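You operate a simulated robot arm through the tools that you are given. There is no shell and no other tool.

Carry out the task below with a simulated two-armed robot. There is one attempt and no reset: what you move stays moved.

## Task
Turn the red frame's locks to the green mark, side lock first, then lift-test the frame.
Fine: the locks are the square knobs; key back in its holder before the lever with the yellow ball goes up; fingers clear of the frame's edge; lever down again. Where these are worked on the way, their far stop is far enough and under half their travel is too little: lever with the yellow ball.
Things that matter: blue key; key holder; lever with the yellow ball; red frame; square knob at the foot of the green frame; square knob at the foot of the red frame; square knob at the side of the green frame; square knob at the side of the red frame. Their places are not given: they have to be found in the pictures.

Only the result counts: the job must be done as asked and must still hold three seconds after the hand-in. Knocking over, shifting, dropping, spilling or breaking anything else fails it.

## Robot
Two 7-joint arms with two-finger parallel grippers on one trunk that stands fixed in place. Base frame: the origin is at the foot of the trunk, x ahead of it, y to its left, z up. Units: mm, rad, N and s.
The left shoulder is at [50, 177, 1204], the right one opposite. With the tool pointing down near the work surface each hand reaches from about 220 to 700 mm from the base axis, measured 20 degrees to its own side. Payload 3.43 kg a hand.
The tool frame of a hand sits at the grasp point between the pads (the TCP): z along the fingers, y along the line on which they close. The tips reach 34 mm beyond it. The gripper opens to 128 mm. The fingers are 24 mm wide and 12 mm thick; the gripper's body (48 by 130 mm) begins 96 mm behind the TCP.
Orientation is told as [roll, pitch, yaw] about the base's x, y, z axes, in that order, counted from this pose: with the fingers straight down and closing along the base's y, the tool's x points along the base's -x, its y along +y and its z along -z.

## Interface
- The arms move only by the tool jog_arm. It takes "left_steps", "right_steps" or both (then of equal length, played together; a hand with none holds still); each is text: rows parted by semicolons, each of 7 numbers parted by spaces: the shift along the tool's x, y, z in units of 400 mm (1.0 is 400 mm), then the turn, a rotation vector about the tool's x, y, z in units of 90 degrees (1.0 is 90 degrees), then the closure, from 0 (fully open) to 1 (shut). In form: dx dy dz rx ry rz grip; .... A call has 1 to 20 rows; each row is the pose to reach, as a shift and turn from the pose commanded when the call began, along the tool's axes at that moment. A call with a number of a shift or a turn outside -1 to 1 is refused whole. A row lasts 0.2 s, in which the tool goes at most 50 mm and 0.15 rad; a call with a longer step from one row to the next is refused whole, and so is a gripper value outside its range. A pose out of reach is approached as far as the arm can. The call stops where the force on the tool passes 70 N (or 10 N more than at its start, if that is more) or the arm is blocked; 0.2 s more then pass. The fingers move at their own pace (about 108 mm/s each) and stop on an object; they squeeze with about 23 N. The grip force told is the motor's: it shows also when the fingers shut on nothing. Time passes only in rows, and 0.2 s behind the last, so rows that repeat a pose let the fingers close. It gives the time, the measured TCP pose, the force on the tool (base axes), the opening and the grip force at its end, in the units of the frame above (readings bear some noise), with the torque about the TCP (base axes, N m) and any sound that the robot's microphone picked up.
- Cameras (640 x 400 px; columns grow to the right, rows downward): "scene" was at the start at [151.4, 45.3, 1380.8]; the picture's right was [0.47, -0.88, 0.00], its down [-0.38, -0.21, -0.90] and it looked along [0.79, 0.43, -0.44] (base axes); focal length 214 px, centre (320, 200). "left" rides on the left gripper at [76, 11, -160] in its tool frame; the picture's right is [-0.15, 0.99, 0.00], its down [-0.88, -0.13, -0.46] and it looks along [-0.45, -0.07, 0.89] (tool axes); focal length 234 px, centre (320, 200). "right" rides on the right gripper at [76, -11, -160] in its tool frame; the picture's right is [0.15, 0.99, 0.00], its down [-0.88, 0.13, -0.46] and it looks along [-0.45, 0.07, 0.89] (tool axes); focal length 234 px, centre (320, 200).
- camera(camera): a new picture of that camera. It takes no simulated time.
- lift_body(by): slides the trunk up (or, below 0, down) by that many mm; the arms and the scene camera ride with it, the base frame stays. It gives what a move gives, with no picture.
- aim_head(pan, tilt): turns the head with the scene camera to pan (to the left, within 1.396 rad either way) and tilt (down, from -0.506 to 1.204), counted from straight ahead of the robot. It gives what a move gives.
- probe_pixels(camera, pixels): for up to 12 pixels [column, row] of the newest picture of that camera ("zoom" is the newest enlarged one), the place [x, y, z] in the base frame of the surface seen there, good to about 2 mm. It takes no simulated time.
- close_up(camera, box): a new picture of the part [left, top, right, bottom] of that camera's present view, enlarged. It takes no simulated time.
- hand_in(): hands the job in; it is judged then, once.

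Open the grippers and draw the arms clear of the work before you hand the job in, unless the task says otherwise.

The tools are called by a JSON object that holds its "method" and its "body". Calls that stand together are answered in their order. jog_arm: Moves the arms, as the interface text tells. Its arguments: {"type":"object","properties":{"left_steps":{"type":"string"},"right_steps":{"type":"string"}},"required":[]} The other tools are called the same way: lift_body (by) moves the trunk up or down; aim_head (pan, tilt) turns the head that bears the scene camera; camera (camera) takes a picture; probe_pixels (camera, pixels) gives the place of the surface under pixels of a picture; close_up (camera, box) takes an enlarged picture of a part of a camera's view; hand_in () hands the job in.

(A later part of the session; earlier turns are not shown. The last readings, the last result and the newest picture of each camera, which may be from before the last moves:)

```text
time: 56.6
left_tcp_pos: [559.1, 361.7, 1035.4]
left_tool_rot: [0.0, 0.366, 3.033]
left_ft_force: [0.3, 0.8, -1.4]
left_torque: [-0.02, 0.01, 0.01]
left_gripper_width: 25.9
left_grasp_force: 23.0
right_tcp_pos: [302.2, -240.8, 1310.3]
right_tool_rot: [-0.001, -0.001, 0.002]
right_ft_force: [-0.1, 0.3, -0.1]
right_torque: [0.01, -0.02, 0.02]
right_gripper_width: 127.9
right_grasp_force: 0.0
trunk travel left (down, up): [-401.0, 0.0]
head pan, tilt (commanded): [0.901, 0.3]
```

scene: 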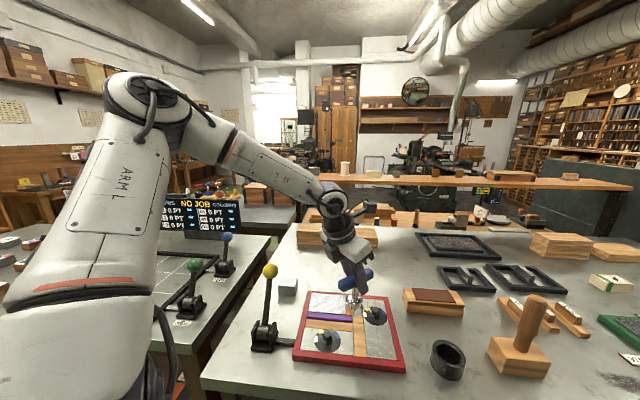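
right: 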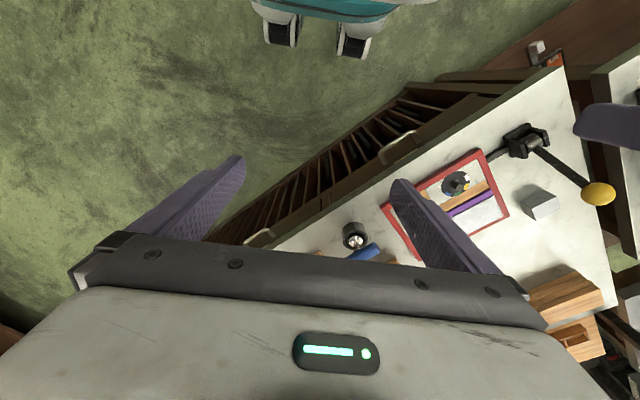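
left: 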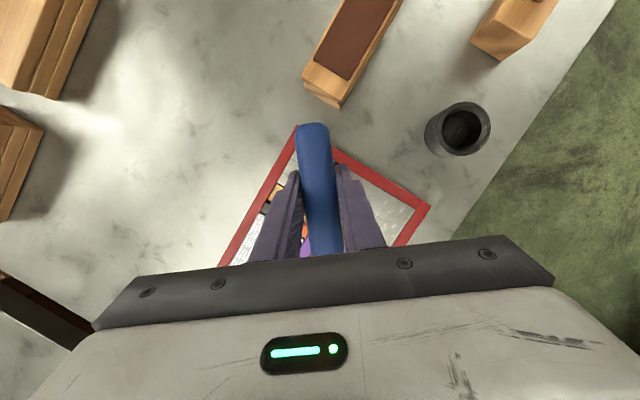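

No contact at z 1035.4. I go down another 4 mm.

{"method": "jog_arm", "body": {"left_steps": "-0.0018 0 0.0047 0 0 0 1; -0.0036 0 0.0093 0 0 0 1; -0.0036 0 0.0093 0 0 0 1"}}

```text
time: 57.4
left_tcp_pos: [558.1, 360.8, 1030.2]
left_tool_rot: [-0.001, 0.366, 3.033]
left_ft_force: [-0.2, -0.5, -1.9]
left_torque: [0.02, -0.01, 0.0]
left_gripper_width: 25.9
left_grasp_force: 23.1
right_tcp_pos: [302.3, -241.3, 1309.9]
right_tool_rot: [0.001, 0.001, 0.003]
right_ft_force: [-0.2, -0.3, 0.2]
right_torque: [-0.03, 0.0, 0.05]
right_gripper_width: 127.9
right_grasp_force: 0.0
trunk travel left (down, up): [-401.0, 0.0]
head pan, tilt (commanded): [0.901, 0.3]
```

At z≈1030 the key's bottom is below the knob's top with no force, so it is sliding over the square. I go on down by 6 mm.

{"method": "jog_arm", "body": {"left_steps": "-0.0018 0 0.0047 0 0 0 1; -0.0036 0 0.0093 0 0 0 1; -0.0054 0 0.014 0 0 0 1"}}

{"method": "close_up", "body": {"camera": "scene", "box": [362, 290, 394, 330]}}

```text
time: 58.2
left_tcp_pos: [558.0, 361.1, 1024.1]
left_tool_rot: [-0.003, 0.366, 3.035]
left_ft_force: [-0.6, 0.1, -2.2]
left_torque: [-0.01, -0.02, 0.03]
left_gripper_width: 25.7
left_grasp_force: 23.6
right_tcp_pos: [301.7, -239.7, 1309.0]
right_tool_rot: [0.003, 0.0, 0.001]
right_ft_force: [0.3, 0.3, 0.1]
right_torque: [0.01, 0.0, 0.01]
right_gripper_width: 127.8
right_grasp_force: 0.1
trunk travel left (down, up): [-401.0, 0.0]
head pan, tilt (commanded): [0.901, 0.3]
```

```text
10.00 times, centred on (378, 310) of scene
```

zoom: 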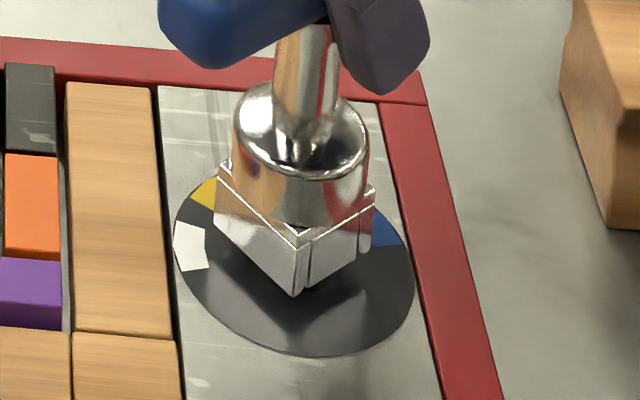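

The key is down over the square knob (z 1024) without force. I turn it 50° clockwise about the vertical in ten steps.

{"method": "jog_arm", "body": {"left_steps": "0 0 0 -0.01991 0 0.05187 1; 0 0 0 -0.03982 0 0.10374 1; 0 0 0 -0.05973 0 0.15561 1; 0 0 0 -0.07964 0 0.20748 1; 0 0 0 -0.09955 0 0.25935 1; 0 0 0 -0.11946 0 0.31122 1; 0 0 0 -0.13937 0 0.36309 1; 0 0 0 -0.15928 0 0.41496 1; 0 0 0 -0.17919 0 0.46683 1; 0 0 0 -0.1991 0 0.5187 1; 0 0 0 -0.1991 0 0.5187 1"}}

{"method": "close_up", "body": {"camera": "scene", "box": [362, 290, 394, 330]}}

{"method": "camera", "body": {"camera": "left"}}

```text
time: 60.6
left_tcp_pos: [558.2, 360.7, 1024.6]
left_tool_rot: [0.0, 0.366, 2.16]
left_ft_force: [1.8, -5.2, -2.0]
left_torque: [-0.44, -0.19, 0.12]
left_gripper_width: 25.7
left_grasp_force: 23.2
right_tcp_pos: [302.7, -240.7, 1310.1]
right_tool_rot: [0.001, 0.0, 0.002]
right_ft_force: [0.2, 0.3, 0.3]
right_torque: [0.0, 0.01, 0.01]
right_gripper_width: 128.1
right_grasp_force: 0.1
trunk travel left (down, up): [-401.0, 0.0]
head pan, tilt (commanded): [0.901, 0.3]
```

```text
10.00 times, centred on (378, 310) of scene
```

zoom: 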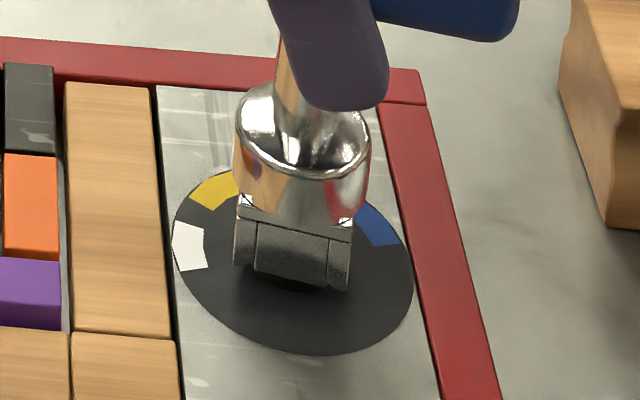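

```text
taken
```

left: 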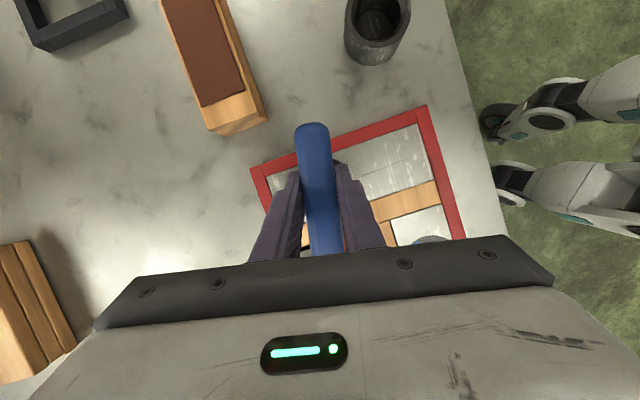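

The key turned to yaw 123.8° with only ~5 N side force. I lift it 45 mm straight up to uncover the pointer.

{"method": "jog_arm", "body": {"left_steps": "0.0081 0 -0.021 0 0 0 1; 0.0161 0 -0.042 0 0 0 1; 0.0242 0 -0.063 0 0 0 1; 0.0322 0 -0.084 0 0 0 1; 0.0403 0 -0.105 0 0 0 1; 0.0403 0 -0.105 0 0 0 1"}}

{"method": "close_up", "body": {"camera": "scene", "box": [362, 290, 394, 330]}}

```text
time: 62.0
left_tcp_pos: [558.5, 362.9, 1069.8]
left_tool_rot: [0.0, 0.365, 2.162]
left_ft_force: [-0.8, -0.5, -1.7]
left_torque: [-0.02, 0.02, -0.02]
left_gripper_width: 25.9
left_grasp_force: 23.3
right_tcp_pos: [302.6, -241.4, 1310.4]
right_tool_rot: [0.001, 0.001, 0.004]
right_ft_force: [0.0, -0.1, -0.2]
right_torque: [-0.01, -0.01, 0.02]
right_gripper_width: 128.1
right_grasp_force: 0.0
trunk travel left (down, up): [-401.0, 0.0]
head pan, tilt (commanded): [0.901, 0.3]
```

```text
10.00 times, centred on (378, 310) of scene
```

zoom: 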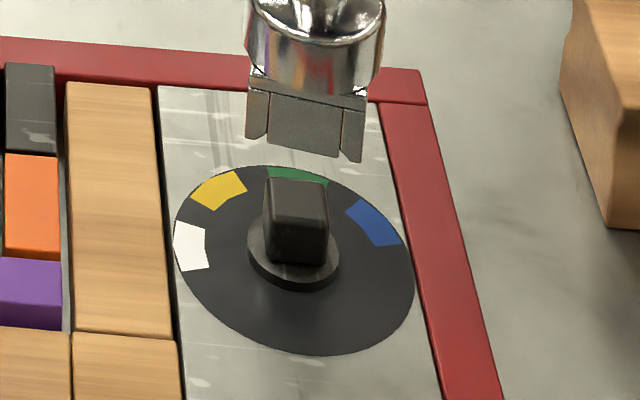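

The knob has turned and its pointer is hidden behind it from here. I move the hand aside to (478,410) so the left camera can look down on the dial.

{"method": "jog_arm", "body": {"left_steps": "-0.065 0.0336 -0.025 0 0 0 1; -0.13 0.067 -0.05 0 0 0 1; -0.1952 0.1007 -0.0748 0 0 0 1; -0.1952 0.1007 -0.0748 0 0 0 1"}}

{"method": "camera", "body": {"camera": "left"}}

```text
time: 63.0
left_tcp_pos: [477.6, 408.2, 1070.2]
left_tool_rot: [0.0, 0.363, 2.161]
left_ft_force: [0.4, -0.8, -1.6]
left_torque: [0.01, 0.02, -0.04]
left_gripper_width: 25.8
left_grasp_force: 23.2
right_tcp_pos: [302.4, -241.2, 1310.0]
right_tool_rot: [0.001, 0.0, 0.002]
right_ft_force: [-0.3, -0.2, 0.7]
right_torque: [-0.01, -0.01, 0.0]
right_gripper_width: 128.0
right_grasp_force: 0.1
trunk travel left (down, up): [-401.0, 0.0]
head pan, tilt (commanded): [0.901, 0.3]
```

```text
taken
```

left: 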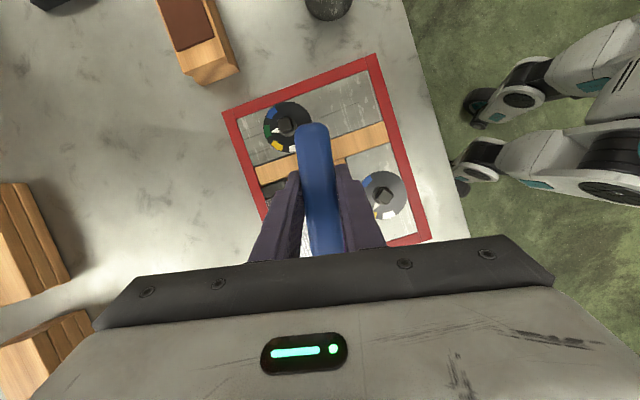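

The side dial is at (287,125) and the foot dial at (383,195) in the left picture. I zoom into both.

{"method": "close_up", "body": {"camera": "left", "box": [260, 98, 315, 155]}}

{"method": "probe_pixels", "body": {"camera": "zoom", "pixels": [[320, 200], [180, 200], [320, 40], [250, 300]]}}

{"method": "close_up", "body": {"camera": "left", "box": [350, 165, 415, 225]}}

```text
7.02 times, centred on (288, 126) of left
```

zoom: 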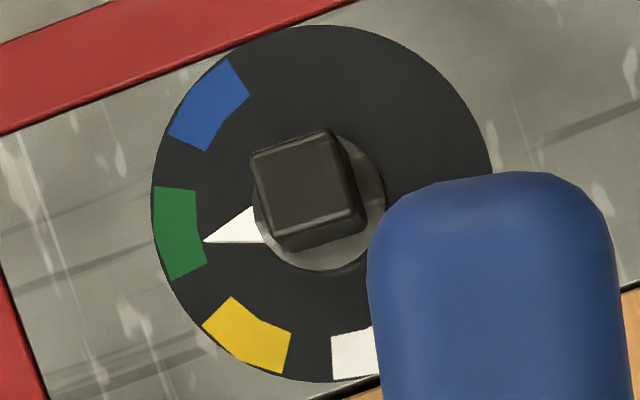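

```text
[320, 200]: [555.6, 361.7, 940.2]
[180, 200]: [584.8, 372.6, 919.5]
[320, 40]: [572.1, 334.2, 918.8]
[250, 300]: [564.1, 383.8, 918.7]
```

```text
6.67 times, centred on (382, 195) of left
```

zoom: 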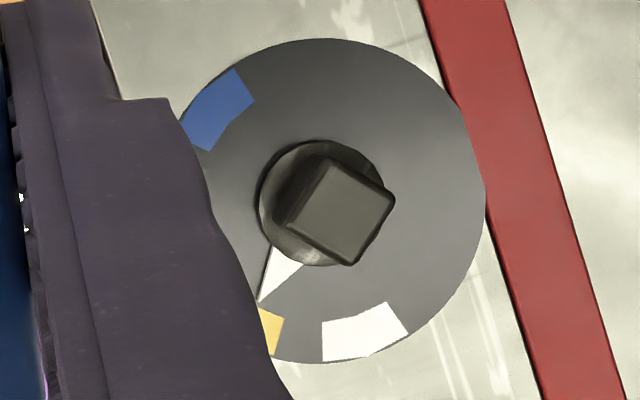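

The side pointer is inside green but about 6° short of its middle, because of play in the socket. I zoom again and probe pointer, green mark and rim to quantify this.

{"method": "close_up", "body": {"camera": "left", "box": [260, 98, 315, 155]}}

{"method": "probe_pixels", "body": {"camera": "zoom", "pixels": [[156, 203], [488, 180], [320, 29], [310, 378], [210, 238], [225, 230], [182, 230], [212, 105], [247, 337], [235, 350], [165, 195], [178, 275]]}}

```text
7.02 times, centred on (288, 126) of left
```

zoom: 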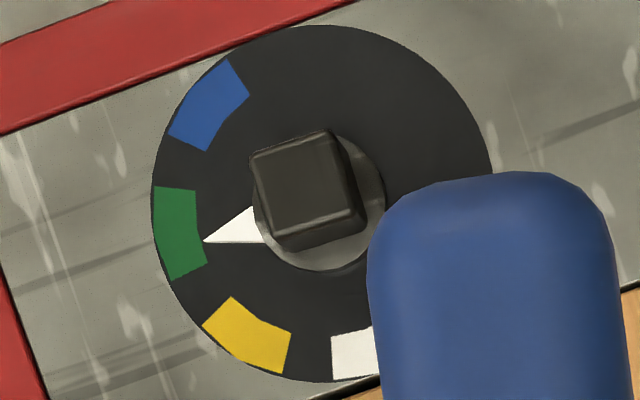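

```text
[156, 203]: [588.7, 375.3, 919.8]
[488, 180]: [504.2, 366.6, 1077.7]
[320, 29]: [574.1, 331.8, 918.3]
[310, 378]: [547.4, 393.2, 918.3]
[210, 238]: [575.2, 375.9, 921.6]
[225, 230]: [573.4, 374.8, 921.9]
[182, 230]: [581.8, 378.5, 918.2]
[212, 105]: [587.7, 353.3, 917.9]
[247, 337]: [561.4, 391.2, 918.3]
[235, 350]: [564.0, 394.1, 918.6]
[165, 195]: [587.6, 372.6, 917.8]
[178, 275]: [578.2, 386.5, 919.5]
```

Green's middle is at azimuth 35° and the pointer at ≈40°, so it's ~5.5° short. I go back over the knob, turned 4.5° counter-clockwise to sit in the middle of the play, then re-engage.

{"method": "jog_arm", "body": {"left_steps": "0.065 -0.0336 0.025 0.006 0 -0.0156 1; 0.13 -0.067 0.05 0.012 0 -0.0311 1; 0.1952 -0.1007 0.0748 0.0179 0 -0.0467 1; 0.1952 -0.1007 0.0748 0.0179 0 -0.0467 1"}}

{"method": "close_up", "body": {"camera": "scene", "box": [362, 285, 394, 325]}}

```text
time: 64.0
left_tcp_pos: [558.4, 361.0, 1070.7]
left_tool_rot: [0.0, 0.366, 2.238]
left_ft_force: [-0.4, -0.6, -2.1]
left_torque: [0.02, 0.0, 0.0]
left_gripper_width: 25.9
left_grasp_force: 22.8
right_tcp_pos: [302.3, -240.5, 1310.2]
right_tool_rot: [0.002, 0.0, 0.003]
right_ft_force: [0.1, 0.5, -0.6]
right_torque: [0.0, -0.01, -0.02]
right_gripper_width: 128.0
right_grasp_force: 0.1
trunk travel left (down, up): [-401.0, 0.0]
head pan, tilt (commanded): [0.901, 0.3]
```

```text
10.00 times, centred on (378, 305) of scene
```

zoom: 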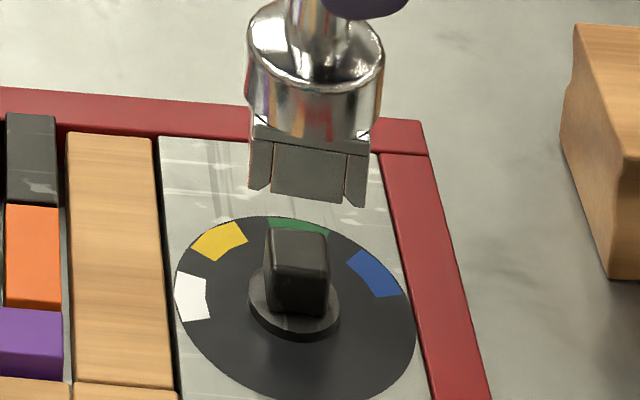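

The key is centred over the knob at yaw 128.2°. I lower it 38 mm, slowing near the knob, and check the force.

{"method": "jog_arm", "body": {"left_steps": "-0.0089 0 0.0233 0 0 0 1; -0.0179 0 0.0467 0 0 0 1; -0.0268 0 0.07 0 0 0 1; -0.0286 0 0.0747 0 0 0 1; -0.0304 0 0.0794 0 0 0 1; -0.0322 0 0.084 0 0 0 1; -0.034 0 0.0887 0 0 0 1"}}

```text
time: 65.6
left_tcp_pos: [558.6, 359.7, 1031.5]
left_tool_rot: [0.0, 0.364, 2.239]
left_ft_force: [-0.1, 0.0, -0.8]
left_torque: [-0.02, 0.0, -0.03]
left_gripper_width: 25.9
left_grasp_force: 23.0
right_tcp_pos: [302.5, -240.4, 1310.4]
right_tool_rot: [0.0, 0.0, 0.0]
right_ft_force: [-0.4, 0.7, -0.5]
right_torque: [0.01, -0.03, 0.04]
right_gripper_width: 127.9
right_grasp_force: 0.0
trunk travel left (down, up): [-401.0, 0.0]
head pan, tilt (commanded): [0.901, 0.3]
```

Engaged without force at z 1031.5. I go down 7 mm more and turn 10.2° clockwise to yaw ≈118°.

{"method": "jog_arm", "body": {"left_steps": "-0.0032 0 0.0082 0 0 0 1; -0.0063 0 0.0163 0 0 0 1; -0.0063 0 0.0163 -0.0101 0 0.0265 1; -0.0063 0 0.0163 -0.0203 0 0.0529 1; -0.0063 0 0.0163 -0.0304 0 0.0794 1; -0.0063 0 0.0163 -0.0406 0 0.1058 1; -0.0063 0 0.0163 -0.0406 0 0.1058 1"}}

```text
time: 67.2
left_tcp_pos: [557.9, 360.8, 1023.8]
left_tool_rot: [0.0, 0.367, 2.062]
left_ft_force: [2.6, -2.9, -3.1]
left_torque: [-0.24, -0.24, 0.12]
left_gripper_width: 25.8
left_grasp_force: 22.9
right_tcp_pos: [302.3, -239.8, 1309.9]
right_tool_rot: [0.003, -0.001, 0.002]
right_ft_force: [-0.3, 0.2, 0.6]
right_torque: [-0.01, 0.03, 0.02]
right_gripper_width: 127.9
right_grasp_force: 0.1
trunk travel left (down, up): [-401.0, 0.0]
head pan, tilt (commanded): [0.901, 0.3]
```

Turned to yaw 118.1°. I lift 46 mm, then move aside to (481,417) to look down on the dial again.

{"method": "jog_arm", "body": {"left_steps": "0.0082 0 -0.0215 0 0 0 1; 0.0165 0 -0.043 0 0 0 1; 0.0247 0 -0.0644 0 0 0 1; 0.033 0 -0.0859 0 0 0 1; 0.0412 0 -0.1074 0 0 0 1; -0.0248 0.035 -0.1327 0 0 0 1; -0.0908 0.07 -0.158 0 0 0 1; -0.1568 0.105 -0.1833 0 0 0 1; -0.1568 0.105 -0.1833 0 0 0 1"}}

{"method": "camera", "body": {"camera": "left"}}

{"method": "close_up", "body": {"camera": "left", "box": [260, 98, 315, 155]}}

```text
time: 69.2
left_tcp_pos: [480.5, 415.9, 1071.1]
left_tool_rot: [0.001, 0.365, 2.06]
left_ft_force: [-0.7, 0.2, -2.2]
left_torque: [0.0, 0.04, 0.01]
left_gripper_width: 26.0
left_grasp_force: 23.3
right_tcp_pos: [302.4, -241.8, 1310.1]
right_tool_rot: [0.002, -0.001, 0.002]
right_ft_force: [0.7, -0.1, -0.4]
right_torque: [0.0, 0.0, 0.01]
right_gripper_width: 128.1
right_grasp_force: 0.1
trunk travel left (down, up): [-401.0, 0.0]
head pan, tilt (commanded): [0.901, 0.3]
```

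```text
taken
```

left: 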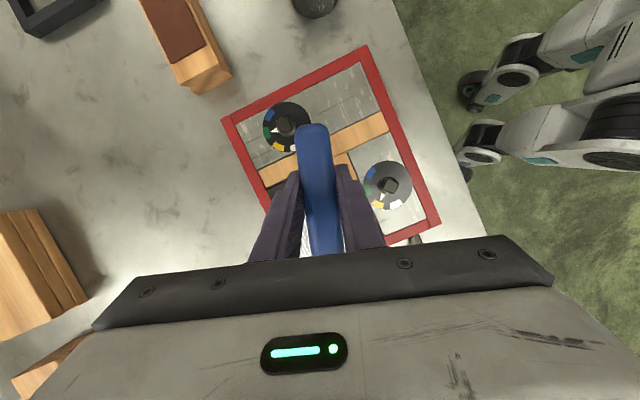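

```text
7.02 times, centred on (288, 126) of left
```

zoom: 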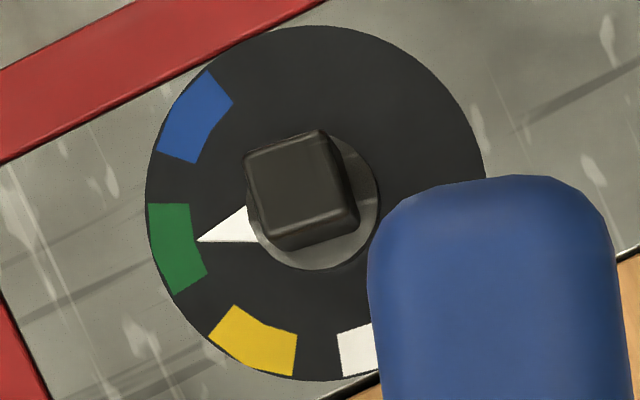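

The side pointer now points at the middle of green. Next the foot knob: I zoom on its dial at (387,186) in the left picture and probe.

{"method": "close_up", "body": {"camera": "left", "box": [355, 155, 420, 215]}}

{"method": "probe_pixels", "body": {"camera": "zoom", "pixels": [[320, 200], [320, 60], [480, 200], [320, 340]]}}

```text
6.67 times, centred on (388, 185) of left
```

zoom: 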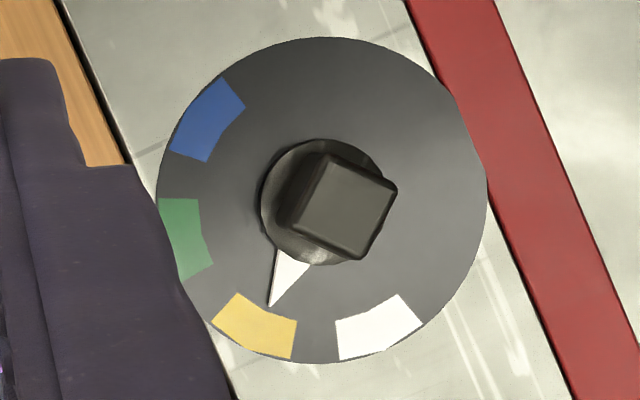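

```text
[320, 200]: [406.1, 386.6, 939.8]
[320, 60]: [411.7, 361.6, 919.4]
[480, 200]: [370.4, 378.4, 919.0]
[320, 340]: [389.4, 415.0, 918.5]
```

I probe the foot dial's rim on four sides, its knob top, the pointer and the marks.

{"method": "probe_pixels", "body": {"camera": "zoom", "pixels": [[160, 195], [485, 200], [322, 40], [322, 360], [325, 170], [390, 190], [360, 245], [305, 220], [345, 207], [272, 300], [260, 324], [188, 237]]}}

{"method": "probe_pixels", "body": {"camera": "zoom", "pixels": [[206, 85], [438, 85], [438, 315], [160, 195], [485, 200], [322, 40], [322, 360], [345, 207], [345, 200], [350, 210]]}}

```text
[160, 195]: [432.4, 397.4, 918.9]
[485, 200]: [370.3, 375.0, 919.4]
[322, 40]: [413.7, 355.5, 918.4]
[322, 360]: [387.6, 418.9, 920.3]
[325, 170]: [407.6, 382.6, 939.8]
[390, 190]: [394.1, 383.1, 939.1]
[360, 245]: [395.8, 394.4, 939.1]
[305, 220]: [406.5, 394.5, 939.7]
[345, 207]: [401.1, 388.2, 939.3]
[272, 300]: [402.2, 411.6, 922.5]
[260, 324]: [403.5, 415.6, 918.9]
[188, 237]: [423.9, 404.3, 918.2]
```

```text
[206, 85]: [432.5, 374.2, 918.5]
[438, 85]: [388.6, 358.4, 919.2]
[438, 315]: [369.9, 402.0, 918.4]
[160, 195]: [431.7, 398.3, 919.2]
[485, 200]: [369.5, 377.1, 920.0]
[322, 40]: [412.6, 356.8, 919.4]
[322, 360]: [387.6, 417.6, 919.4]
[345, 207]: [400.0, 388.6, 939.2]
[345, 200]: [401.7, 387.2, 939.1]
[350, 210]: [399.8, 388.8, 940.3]
```

The foot knob's centre is (400.7,387.6), its pointer at azimuth ≈84.5° and green at ≈35.7°. I carry the key over it while turning 56.4° counter-clockwise to yaw ≈174.5°.

{"method": "jog_arm", "body": {"left_steps": "-0.0032 0.0234 -0.0012 0.0249 0 -0.065 1; -0.0065 0.0468 -0.0025 0.0498 0 -0.13 1; -0.0097 0.0701 -0.0037 0.0748 0 -0.1951 1; -0.0129 0.0935 -0.005 0.0997 0 -0.2601 1; -0.0162 0.1169 -0.0062 0.1246 0 -0.3251 1; -0.0194 0.1403 -0.0075 0.1495 0 -0.3901 1; -0.0226 0.1636 -0.0087 0.1745 0 -0.4552 1; -0.0259 0.187 -0.01 0.1994 0 -0.5202 1; -0.0291 0.2104 -0.0112 0.2243 0 -0.5852 1; -0.0291 0.2104 -0.0112 0.2243 0 -0.5852 1"}}

{"method": "camera", "body": {"camera": "scene"}}

{"method": "close_up", "body": {"camera": "scene", "box": [308, 310, 344, 355]}}

```text
time: 71.4
left_tcp_pos: [400.1, 387.8, 1070.7]
left_tool_rot: [0.0, 0.365, 3.048]
left_ft_force: [0.8, -0.2, -2.6]
left_torque: [-0.03, 0.01, 0.0]
left_gripper_width: 25.9
left_grasp_force: 22.9
right_tcp_pos: [302.4, -241.3, 1309.7]
right_tool_rot: [0.001, 0.001, 0.002]
right_ft_force: [0.7, 0.2, -0.1]
right_torque: [-0.02, -0.02, -0.01]
right_gripper_width: 127.9
right_grasp_force: 0.0
trunk travel left (down, up): [-401.0, 0.0]
head pan, tilt (commanded): [0.901, 0.3]
```

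```text
taken
```

scene: 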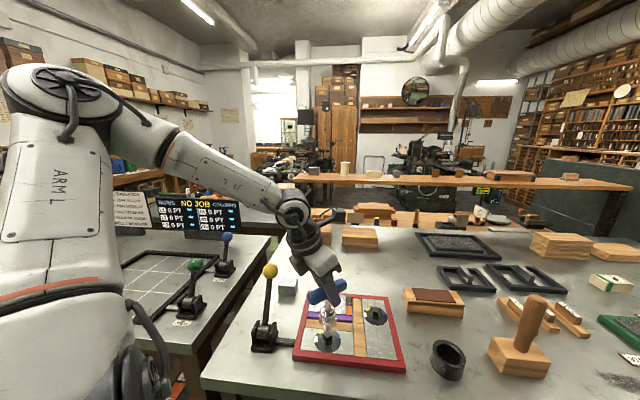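

```text
8.89 times, centred on (326, 332) of scene
```

zoom: 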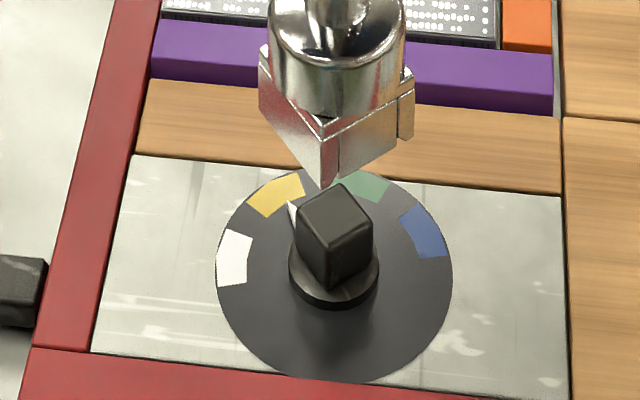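

The key is above the foot knob. I probe the box's corners in this zoom to check centring on (400.7,387.6).

{"method": "probe_pixels", "body": {"camera": "zoom", "pixels": [[262, 105], [324, 178], [407, 132], [262, 65], [325, 135], [411, 88], [262, 105], [324, 178], [407, 132], [335, 215], [330, 210], [345, 220]]}}

{"method": "probe_pixels", "body": {"camera": "zoom", "pixels": [[262, 105], [324, 178], [407, 132], [262, 65], [325, 135], [411, 88], [335, 215], [330, 210], [345, 220]]}}

```text
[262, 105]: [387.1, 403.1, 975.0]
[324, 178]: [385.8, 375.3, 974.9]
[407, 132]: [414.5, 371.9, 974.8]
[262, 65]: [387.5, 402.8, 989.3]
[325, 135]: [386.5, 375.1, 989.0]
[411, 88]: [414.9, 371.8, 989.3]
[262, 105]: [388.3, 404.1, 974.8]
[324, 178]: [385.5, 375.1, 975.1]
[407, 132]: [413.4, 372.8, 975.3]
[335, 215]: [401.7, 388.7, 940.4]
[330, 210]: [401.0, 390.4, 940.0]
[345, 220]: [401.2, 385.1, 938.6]
```

```text
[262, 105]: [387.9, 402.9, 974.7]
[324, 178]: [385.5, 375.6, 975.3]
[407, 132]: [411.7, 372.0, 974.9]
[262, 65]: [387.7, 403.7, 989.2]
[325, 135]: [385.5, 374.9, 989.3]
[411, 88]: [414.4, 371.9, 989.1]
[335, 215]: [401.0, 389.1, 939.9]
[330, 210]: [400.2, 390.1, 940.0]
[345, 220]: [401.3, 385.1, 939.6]
```

The box is centred at (400.9,387.7) and aligned. I lower it 39 mm, slowing near the knob's top.

{"method": "jog_arm", "body": {"left_steps": "-0.0089 0 0.0233 0 0 0 1; -0.0179 0 0.0467 0 0 0 1; -0.0268 0 0.07 0 0 0 1; -0.0286 0 0.0747 0 0 0 1; -0.0304 0 0.0794 0 0 0 1; -0.0322 0 0.084 0 0 0 1; -0.0349 0 0.0911 0 0 0 1"}}

```text
time: 73.0
left_tcp_pos: [402.1, 388.0, 1033.1]
left_tool_rot: [0.0, 0.367, 3.046]
left_ft_force: [0.0, -0.1, -2.4]
left_torque: [0.01, 0.0, -0.03]
left_gripper_width: 25.9
left_grasp_force: 23.0
right_tcp_pos: [303.4, -241.9, 1310.5]
right_tool_rot: [0.002, 0.0, 0.002]
right_ft_force: [-1.0, 0.2, -0.3]
right_torque: [0.04, 0.02, -0.01]
right_gripper_width: 128.1
right_grasp_force: 0.1
trunk travel left (down, up): [-401.0, 0.0]
head pan, tilt (commanded): [0.901, 0.3]
```

No force so far. I go down 7 mm more, onto the knob.

{"method": "jog_arm", "body": {"left_steps": "-0.0022 0 0.0058 0 0 0 1; -0.0045 0 0.0117 0 0 0 1; -0.0063 0 0.0163 0 0 0 1; -0.0063 0 0.0163 0 0 0 1"}}

{"method": "close_up", "body": {"camera": "scene", "box": [308, 310, 344, 355]}}

```text
time: 74.0
left_tcp_pos: [401.3, 387.8, 1023.8]
left_tool_rot: [-0.002, 0.367, 3.045]
left_ft_force: [0.1, 0.3, -1.9]
left_torque: [0.0, 0.0, 0.03]
left_gripper_width: 25.7
left_grasp_force: 22.9
right_tcp_pos: [302.0, -240.8, 1310.3]
right_tool_rot: [0.002, 0.001, 0.001]
right_ft_force: [-0.1, -0.4, -0.4]
right_torque: [-0.03, 0.02, -0.03]
right_gripper_width: 127.8
right_grasp_force: 0.0
trunk travel left (down, up): [-401.0, 0.0]
head pan, tilt (commanded): [0.901, 0.3]
```

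```text
8.89 times, centred on (326, 332) of scene
```

zoom: 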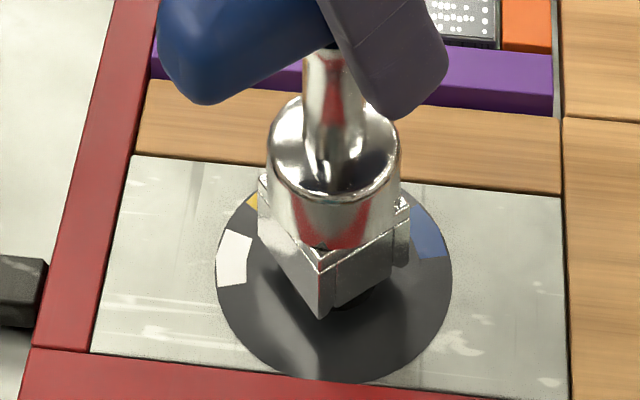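

The key is down over the foot knob (z 1023.8). I turn it 55.4° clockwise, which includes the ~6° of play.

{"method": "jog_arm", "body": {"left_steps": "0 0 0 -0.022 0 0.0575 1; 0 0 0 -0.0441 0 0.115 1; 0 0 0 -0.0661 0 0.1724 1; 0 0 0 -0.0881 0 0.2299 1; 0 0 0 -0.1102 0 0.2874 1; 0 0 0 -0.1322 0 0.3449 1; 0 0 0 -0.1542 0 0.4024 1; 0 0 0 -0.1762 0 0.4598 1; 0 0 0 -0.1983 0 0.5173 1; 0 0 0 -0.2203 0 0.5748 1; 0 0 0 -0.2203 0 0.5748 1"}}

```text
time: 76.4
left_tcp_pos: [402.1, 386.0, 1024.7]
left_tool_rot: [0.001, 0.365, 2.077]
left_ft_force: [-0.9, -6.0, -6.7]
left_torque: [-0.61, 0.02, 0.1]
left_gripper_width: 26.1
left_grasp_force: 23.1
right_tcp_pos: [302.3, -241.8, 1310.0]
right_tool_rot: [0.001, 0.001, 0.002]
right_ft_force: [-0.1, -0.1, -0.2]
right_torque: [0.02, -0.02, 0.01]
right_gripper_width: 127.8
right_grasp_force: 0.1
trunk travel left (down, up): [-401.0, 0.0]
head pan, tilt (commanded): [0.901, 0.3]
```

Turned to yaw 119° with little force. I lift 46 mm and move to (480,416), from where both dials were visible in the left camera.

{"method": "jog_arm", "body": {"left_steps": "0.0082 0 -0.0215 0 0 0 1; 0.0165 0 -0.043 0 0 0 1; 0.0247 0 -0.0644 0 0 0 1; 0.033 0 -0.0859 0 0 0 1; 0.0412 0 -0.1074 0 0 0 1; 0.0513 -0.0693 -0.1035 0 0 0 1; 0.0613 -0.1386 -0.0997 0 0 0 1; 0.0714 -0.2079 -0.0958 0 0 0 1; 0.0714 -0.2079 -0.0958 0 0 0 1"}}

{"method": "camera", "body": {"camera": "left"}}

{"method": "close_up", "body": {"camera": "left", "box": [355, 155, 420, 215]}}

{"method": "close_up", "body": {"camera": "left", "box": [260, 98, 315, 155]}}

```text
time: 78.4
left_tcp_pos: [479.9, 415.9, 1070.4]
left_tool_rot: [-0.003, 0.366, 2.078]
left_ft_force: [0.2, -0.3, -2.2]
left_torque: [0.02, -0.02, -0.02]
left_gripper_width: 25.7
left_grasp_force: 23.3
right_tcp_pos: [301.6, -241.5, 1310.1]
right_tool_rot: [0.002, -0.001, 0.002]
right_ft_force: [-0.5, -0.4, 0.5]
right_torque: [-0.03, -0.01, -0.04]
right_gripper_width: 128.0
right_grasp_force: 0.0
trunk travel left (down, up): [-401.0, 0.0]
head pan, tilt (commanded): [0.901, 0.3]
```

```text
taken
```

left: 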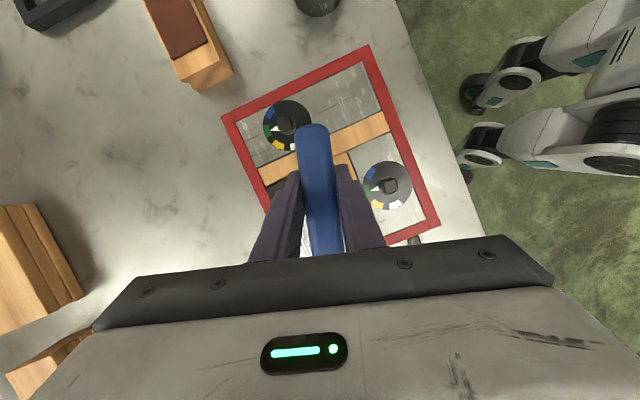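

```text
6.67 times, centred on (388, 185) of left
```

zoom: 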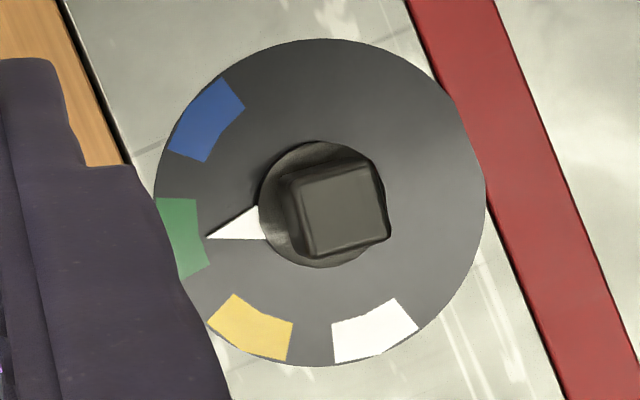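

```text
7.02 times, centred on (288, 126) of left
```

zoom: 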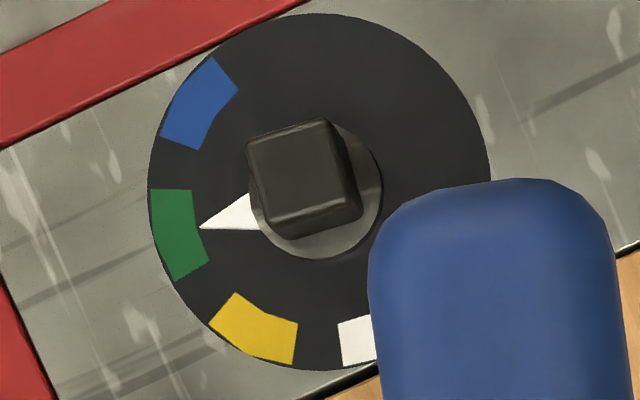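

Both pointers now sit in the middle of green (within about 3°). I carry the key back above its holder at (587.5,178), turning back to yaw ≈132°.

{"method": "jog_arm", "body": {"left_steps": "0.0765 0.0068 0.0277 0.0065 0 -0.017 1; 0.1531 0.0135 0.0553 0.013 0 -0.034 1; 0.2296 0.0203 0.083 0.0195 0 -0.051 1; 0.3061 0.0271 0.1106 0.0261 0 -0.068 1; 0.3826 0.0338 0.1383 0.0326 0 -0.0849 1; 0.4592 0.0406 0.1659 0.0391 0 -0.1019 1; 0.5357 0.0473 0.1936 0.0456 0 -0.1189 1; 0.6122 0.0541 0.2212 0.0521 0 -0.1359 1; 0.6122 0.0541 0.2212 0.0521 0 -0.1359 1"}}

{"method": "camera", "body": {"camera": "scene"}}

{"method": "close_up", "body": {"camera": "scene", "box": [425, 300, 485, 385]}}

```text
time: 80.4
left_tcp_pos: [586.9, 178.4, 1074.9]
left_tool_rot: [-0.001, 0.366, 2.312]
left_ft_force: [-0.6, -0.9, -1.9]
left_torque: [0.01, 0.0, 0.0]
left_gripper_width: 26.0
left_grasp_force: 23.1
right_tcp_pos: [302.7, -240.9, 1310.3]
right_tool_rot: [0.002, -0.001, 0.001]
right_ft_force: [-0.6, -0.3, 0.2]
right_torque: [0.01, 0.02, 0.0]
right_gripper_width: 128.2
right_grasp_force: 0.0
trunk travel left (down, up): [-401.0, 0.0]
head pan, tilt (commanded): [0.901, 0.3]
```

```text
taken
```

scene: 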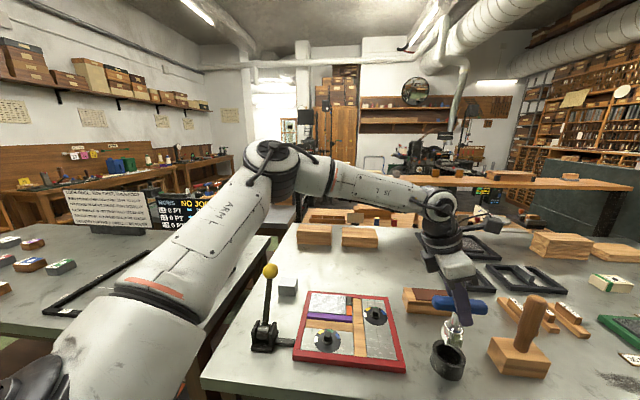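

```text
4.71 times, centred on (455, 342) of scene
```

zoom: 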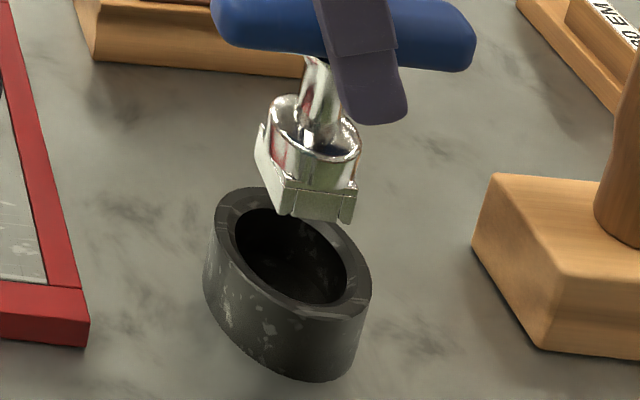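

I probe the holder's rim all round to confirm its centre before lowering the key.

{"method": "probe_pixels", "body": {"camera": "zoom", "pixels": [[226, 232], [245, 272], [290, 303], [330, 312], [358, 295], [361, 270], [240, 203], [355, 250], [262, 155], [292, 215], [350, 220], [320, 205]]}}

{"method": "probe_pixels", "body": {"camera": "zoom", "pixels": [[226, 232], [245, 272], [290, 303], [330, 312], [358, 295], [361, 270], [240, 203], [355, 250], [262, 165], [292, 205], [350, 210], [258, 145]]}}

```text
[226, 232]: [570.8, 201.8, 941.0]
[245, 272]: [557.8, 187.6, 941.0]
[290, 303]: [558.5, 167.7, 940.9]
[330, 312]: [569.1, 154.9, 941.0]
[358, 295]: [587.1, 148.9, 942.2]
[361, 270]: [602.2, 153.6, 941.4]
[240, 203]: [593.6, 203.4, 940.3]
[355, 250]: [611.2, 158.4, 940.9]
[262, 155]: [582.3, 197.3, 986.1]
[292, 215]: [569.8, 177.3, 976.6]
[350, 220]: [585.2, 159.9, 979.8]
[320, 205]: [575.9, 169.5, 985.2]
```

```text
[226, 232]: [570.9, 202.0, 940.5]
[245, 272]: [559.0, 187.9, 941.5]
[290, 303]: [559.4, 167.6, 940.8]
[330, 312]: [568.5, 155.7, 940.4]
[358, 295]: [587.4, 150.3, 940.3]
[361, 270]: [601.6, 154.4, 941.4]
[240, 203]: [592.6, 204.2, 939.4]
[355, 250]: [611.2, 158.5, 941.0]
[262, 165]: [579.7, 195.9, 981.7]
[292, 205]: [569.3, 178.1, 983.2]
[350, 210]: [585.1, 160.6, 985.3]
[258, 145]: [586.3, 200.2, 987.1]
```

The holder's centre is about (586,178), so the key is within ~1.5 mm of it. I lower the key 62 mm into the holder.

{"method": "jog_arm", "body": {"left_steps": "-0.009 0.0013 0.0243 0 0 0 1; -0.018 0.0013 0.0486 0 0 0 1; -0.027 0.0013 0.0729 0 0 0 1; -0.036 0.0013 0.0971 0 0 0 1; -0.0452 0.0013 0.1212 0 0 0 1; -0.0543 0.0013 0.1452 0 0 0 1; -0.0543 0.0013 0.1452 0 0 0 1"}}

{"method": "close_up", "body": {"camera": "scene", "box": [425, 305, 485, 385]}}

```text
time: 82.0
left_tcp_pos: [587.2, 177.7, 1013.8]
left_tool_rot: [-0.002, 0.366, 2.308]
left_ft_force: [0.2, 0.1, -2.1]
left_torque: [-0.04, 0.0, 0.01]
left_gripper_width: 25.8
left_grasp_force: 22.7
right_tcp_pos: [303.4, -241.0, 1311.0]
right_tool_rot: [0.002, 0.0, 0.003]
right_ft_force: [0.7, -0.1, 0.8]
right_torque: [0.03, 0.02, -0.03]
right_gripper_width: 127.9
right_grasp_force: 0.0
trunk travel left (down, up): [-401.0, 0.0]
head pan, tilt (commanded): [0.901, 0.3]
```

```text
5.00 times, centred on (455, 345) of scene
```

zoom: 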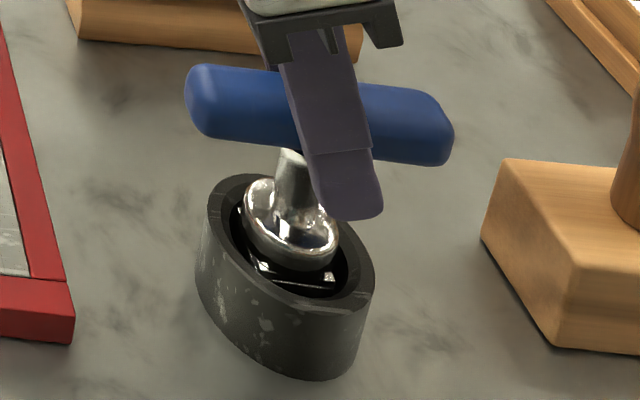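

The key's end is inside the holder without touching. I lower it the last ~7.5 mm in small steps.

{"method": "jog_arm", "body": {"left_steps": "-0.0027 0 0.007 0 0 0 1; -0.0045 0 0.0117 0 0 0 1; -0.0058 0 0.0152 0 0 0 1; -0.0067 0 0.0175 0 0 0 1; -0.0067 0 0.0175 0 0 0 1"}}

```text
time: 83.2
left_tcp_pos: [587.3, 178.4, 1007.2]
left_tool_rot: [0.0, 0.365, 2.308]
left_ft_force: [-0.5, 0.9, -2.8]
left_torque: [0.01, 0.01, -0.02]
left_gripper_width: 26.1
left_grasp_force: 23.4
right_tcp_pos: [303.4, -240.6, 1310.2]
right_tool_rot: [0.0, -0.001, 0.0]
right_ft_force: [0.1, 0.3, 0.1]
right_torque: [-0.01, 0.03, -0.01]
right_gripper_width: 128.1
right_grasp_force: 0.0
trunk travel left (down, up): [-401.0, 0.0]
head pan, tilt (commanded): [0.901, 0.3]
```

The weight still hangs on the hand (z 1007.2), so I lower another 2 mm until the holder bears it.

{"method": "jog_arm", "body": {"left_steps": "-0.0009 0 0.0023 0 0 0 1; -0.0018 0 0.0047 0 0 0 1; -0.0018 0 0.0047 0 0 0 1"}}

```text
time: 84.0
left_tcp_pos: [587.2, 178.5, 1006.4]
left_tool_rot: [-0.001, 0.367, 2.307]
left_ft_force: [-1.1, 1.5, 4.0]
left_torque: [0.09, 0.26, -0.04]
left_gripper_width: 26.1
left_grasp_force: 22.8
right_tcp_pos: [302.0, -240.9, 1310.5]
right_tool_rot: [0.002, -0.001, 0.004]
right_ft_force: [-0.3, -0.2, 0.0]
right_torque: [0.01, 0.01, 0.0]
right_gripper_width: 128.0
right_grasp_force: 0.0
trunk travel left (down, up): [-401.0, 0.0]
head pan, tilt (commanded): [0.901, 0.3]
```

The holder now bears the key (+4 N upward). I open the fingers gradually.

{"method": "jog_arm", "body": {"left_steps": "0 0 0 0 0 0 0.78; 0 0 0 0 0 0 0.74; 0 0 0 0 0 0 0.65; 0 0 0 0 0 0 0.5; 0 0 0 0 0 0 0.35; 0 0 0 0 0 0 0.2; 0 0 0 0 0 0 0.2"}}

{"method": "camera", "body": {"camera": "left"}}

{"method": "close_up", "body": {"camera": "scene", "box": [425, 305, 485, 385]}}

```text
time: 85.6
left_tcp_pos: [588.3, 178.1, 1005.2]
left_tool_rot: [0.0, 0.366, 2.308]
left_ft_force: [-0.3, 0.7, -0.3]
left_torque: [-0.01, 0.03, 0.01]
left_gripper_width: 102.5
left_grasp_force: 0.0
right_tcp_pos: [303.4, -239.6, 1310.1]
right_tool_rot: [0.003, 0.0, 0.001]
right_ft_force: [-0.7, 0.2, 0.4]
right_torque: [-0.02, 0.01, -0.03]
right_gripper_width: 128.1
right_grasp_force: 0.0
trunk travel left (down, up): [-401.0, 0.0]
head pan, tilt (commanded): [0.901, 0.3]
```

```text
taken
```

left: 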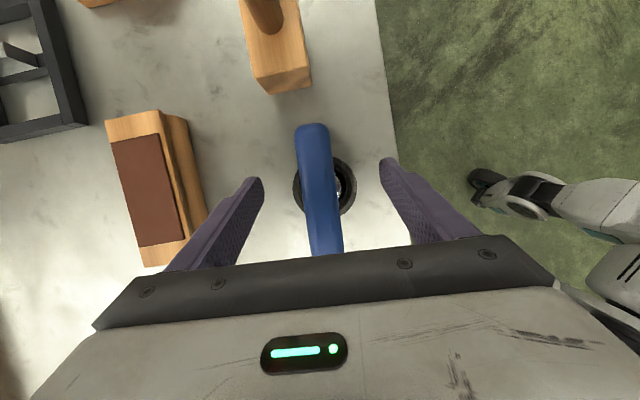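

```text
5.00 times, centred on (455, 345) of scene
```

zoom: 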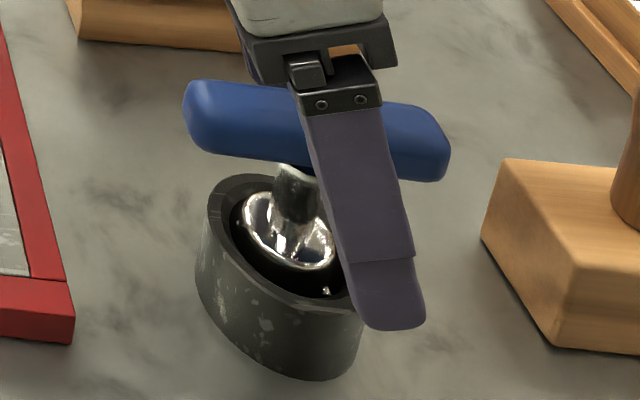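

The key stands in its holder, and the hand is open. I raise the hand straight up 72 mm.

{"method": "jog_arm", "body": {"left_steps": "0.0107 0 -0.028 0 0 0 0.2; 0.0215 0 -0.056 0 0 0 0.2; 0.0322 0 -0.084 0 0 0 0.2; 0.043 0 -0.1121 0 0 0 0.2; 0.0537 0 -0.1401 0 0 0 0.2; 0.0644 0 -0.1681 0 0 0 0.2; 0.0644 0 -0.1681 0 0 0 0.2"}}

{"method": "camera", "body": {"camera": "scene"}}

{"method": "close_up", "body": {"camera": "scene", "box": [240, 255, 320, 365]}}

```text
time: 87.2
left_tcp_pos: [587.3, 178.4, 1076.4]
left_tool_rot: [-0.001, 0.366, 2.309]
left_ft_force: [-0.6, 0.8, -0.2]
left_torque: [0.01, 0.02, 0.02]
left_gripper_width: 102.2
left_grasp_force: 0.1
right_tcp_pos: [302.3, -241.0, 1310.1]
right_tool_rot: [0.002, 0.0, 0.003]
right_ft_force: [0.9, 0.1, -0.4]
right_torque: [-0.03, -0.01, 0.03]
right_gripper_width: 128.0
right_grasp_force: 0.1
trunk travel left (down, up): [-401.0, 0.0]
head pan, tilt (commanded): [0.901, 0.3]
```

```text
taken
```

scene: 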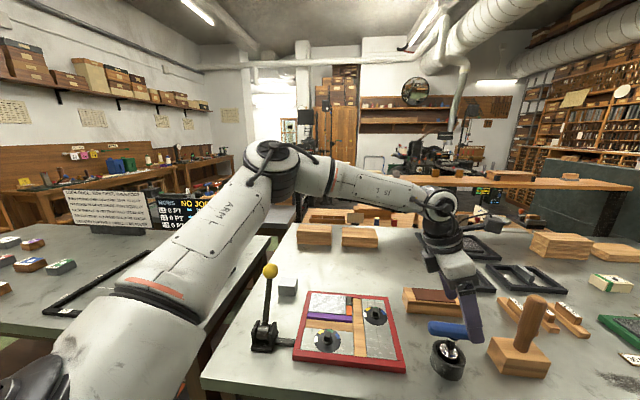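

```text
3.64 times, centred on (280, 310) of scene
```

zoom: 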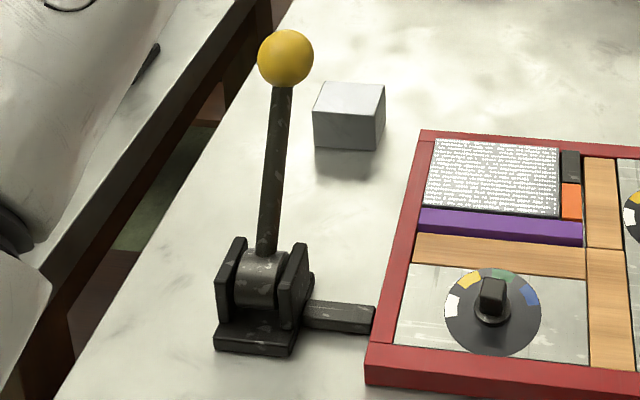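

I probe the lever's ball, rod and hinge in this zoom.

{"method": "probe_pixels", "body": {"camera": "zoom", "pixels": [[286, 57], [262, 57], [310, 57], [286, 34], [286, 80], [277, 130], [270, 190], [266, 240], [262, 275], [232, 260], [295, 270], [340, 310]]}}

{"method": "close_up", "body": {"camera": "scene", "box": [245, 310, 300, 360]}}

```text
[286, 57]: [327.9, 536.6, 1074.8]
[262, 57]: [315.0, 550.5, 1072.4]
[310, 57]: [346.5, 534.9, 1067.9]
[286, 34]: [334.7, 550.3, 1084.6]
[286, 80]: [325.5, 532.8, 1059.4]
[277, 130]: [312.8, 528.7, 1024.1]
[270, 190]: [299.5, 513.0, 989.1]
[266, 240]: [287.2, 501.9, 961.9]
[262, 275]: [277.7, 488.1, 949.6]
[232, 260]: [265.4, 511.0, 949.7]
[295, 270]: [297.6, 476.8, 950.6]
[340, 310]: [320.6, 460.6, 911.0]
```

```text
8.00 times, centred on (272, 335) of scene
```

zoom: 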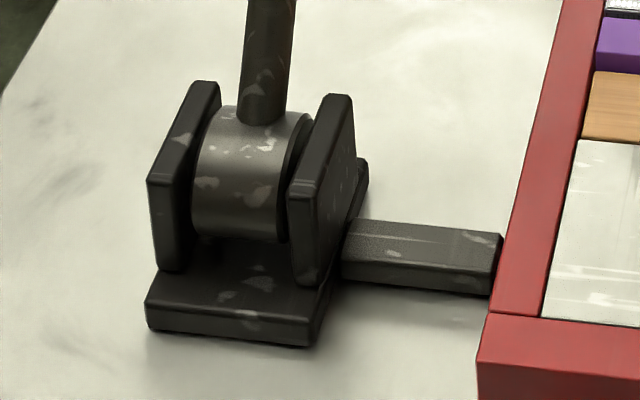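

The ball's centre is about (333.5,553,1064), radius ≈21, hinge near (281,498,936): the lever leans ~30° away from the robot and swings in the plane across the bench. I first bring the hand back to about (470,328,1121) and untilt it.

{"method": "jog_arm", "body": {"left_steps": "-0.0671 -0.006 -0.0458 0 -0.0389 0 0.2; -0.1342 -0.0121 -0.0916 0 -0.0778 0 0.2; -0.2013 -0.0181 -0.1374 0 -0.1167 0 0.2; -0.2685 -0.0241 -0.1832 0 -0.1555 0 0.2; -0.3356 -0.0302 -0.229 0 -0.1944 0 0.2; -0.4027 -0.0362 -0.2748 0 -0.2333 0 0.2; -0.4027 -0.0362 -0.2748 0 -0.2333 0 0.2"}}

{"method": "jog_arm", "body": {"left_steps": "0 0 0 0 0 0.0881 0.3; 0 0 0 0 0 0.1762 0.3; 0 0 0 0 0 0.2643 0.3; 0 0 0 0 0 0.3524 0.3; 0 0 0 0 0 0.4405 0.3; 0 0 0 0 0 0.5286 0.3; 0 0 0 0 0 0.6167 0.3; 0 0 0 0 0 0.7048 0.3; 0 0 0 0 0 0.7929 0.3; 0 0 0 0 0 0.881 0.3; 0 0 0 0 0 0.97 0.3; 0 0 0 0 0 0.97 0.3"}}

```text
time: 88.8
left_tcp_pos: [470.5, 327.7, 1121.9]
left_tool_rot: [0.0, -0.002, 2.307]
left_ft_force: [0.4, -1.4, -0.3]
left_torque: [0.03, 0.03, 0.0]
left_gripper_width: 102.6
left_grasp_force: 0.0
right_tcp_pos: [302.5, -240.8, 1309.0]
right_tool_rot: [0.003, 0.001, 0.001]
right_ft_force: [-0.5, 0.5, -0.3]
right_torque: [0.02, 0.01, -0.01]
right_gripper_width: 128.0
right_grasp_force: 0.1
trunk travel left (down, up): [-401.0, 0.0]
head pan, tilt (commanded): [0.901, 0.3]
```

```text
time: 91.4
left_tcp_pos: [470.6, 328.9, 1121.6]
left_tool_rot: [0.0, -0.001, 0.783]
left_ft_force: [-0.2, -0.8, 0.0]
left_torque: [0.0, -0.01, -0.01]
left_gripper_width: 89.8
left_grasp_force: 0.1
right_tcp_pos: [303.0, -241.1, 1309.8]
right_tool_rot: [0.003, 0.001, 0.002]
right_ft_force: [-0.1, -0.6, 0.9]
right_torque: [-0.02, 0.02, 0.01]
right_gripper_width: 128.3
right_grasp_force: 0.0
trunk travel left (down, up): [-401.0, 0.0]
head pan, tilt (commanded): [0.901, 0.3]
```

The hand is vertical at yaw 45°, so its fingers close along the lever's hinge axis. I move above the ball at (333,553) with z≈1165.

{"method": "jog_arm", "body": {"left_steps": "-0.01 0.05 -0.08 0 0 0 0.3; -0.03 0.15 -0.1075 0 0 0 0.3; -0.055 0.26 -0.1075 0 0 0 0.3; -0.08 0.37 -0.1075 0 0 0 0.3; -0.105 0.47 -0.1075 0 0 0 0.3; -0.13 0.56 -0.1075 0 0 0 0.3; -0.1523 0.6385 -0.1075 0 0 0 0.3; -0.1523 0.6385 -0.1075 0 0 0 0.3"}}

{"method": "camera", "body": {"camera": "left"}}

{"method": "camera", "body": {"camera": "scene"}}

```text
time: 93.2
left_tcp_pos: [334.2, 550.4, 1164.5]
left_tool_rot: [0.001, 0.0, 0.786]
left_ft_force: [0.2, -0.2, 0.7]
left_torque: [0.01, 0.01, -0.01]
left_gripper_width: 89.7
left_grasp_force: 0.0
right_tcp_pos: [302.7, -242.1, 1309.8]
right_tool_rot: [0.001, 0.0, 0.002]
right_ft_force: [0.3, 0.8, 0.1]
right_torque: [0.01, -0.01, 0.01]
right_gripper_width: 128.1
right_grasp_force: 0.0
trunk travel left (down, up): [-401.0, 0.0]
head pan, tilt (commanded): [0.901, 0.3]
```

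```text
taken
```

left: 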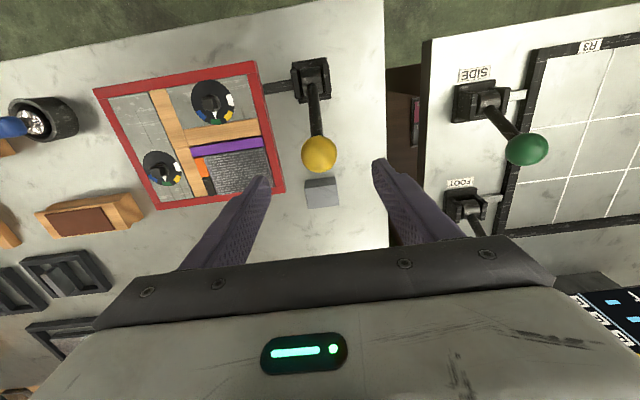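

```text
taken
```

scene: 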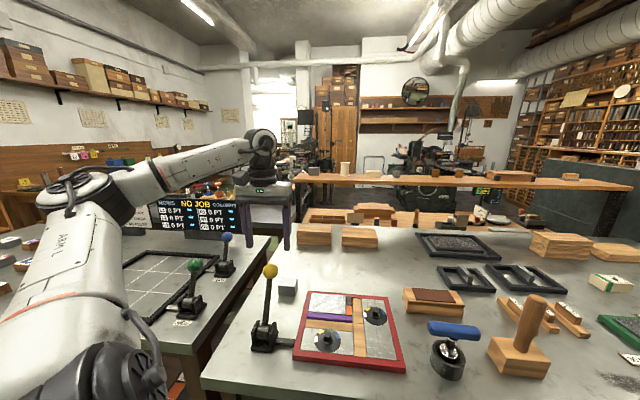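

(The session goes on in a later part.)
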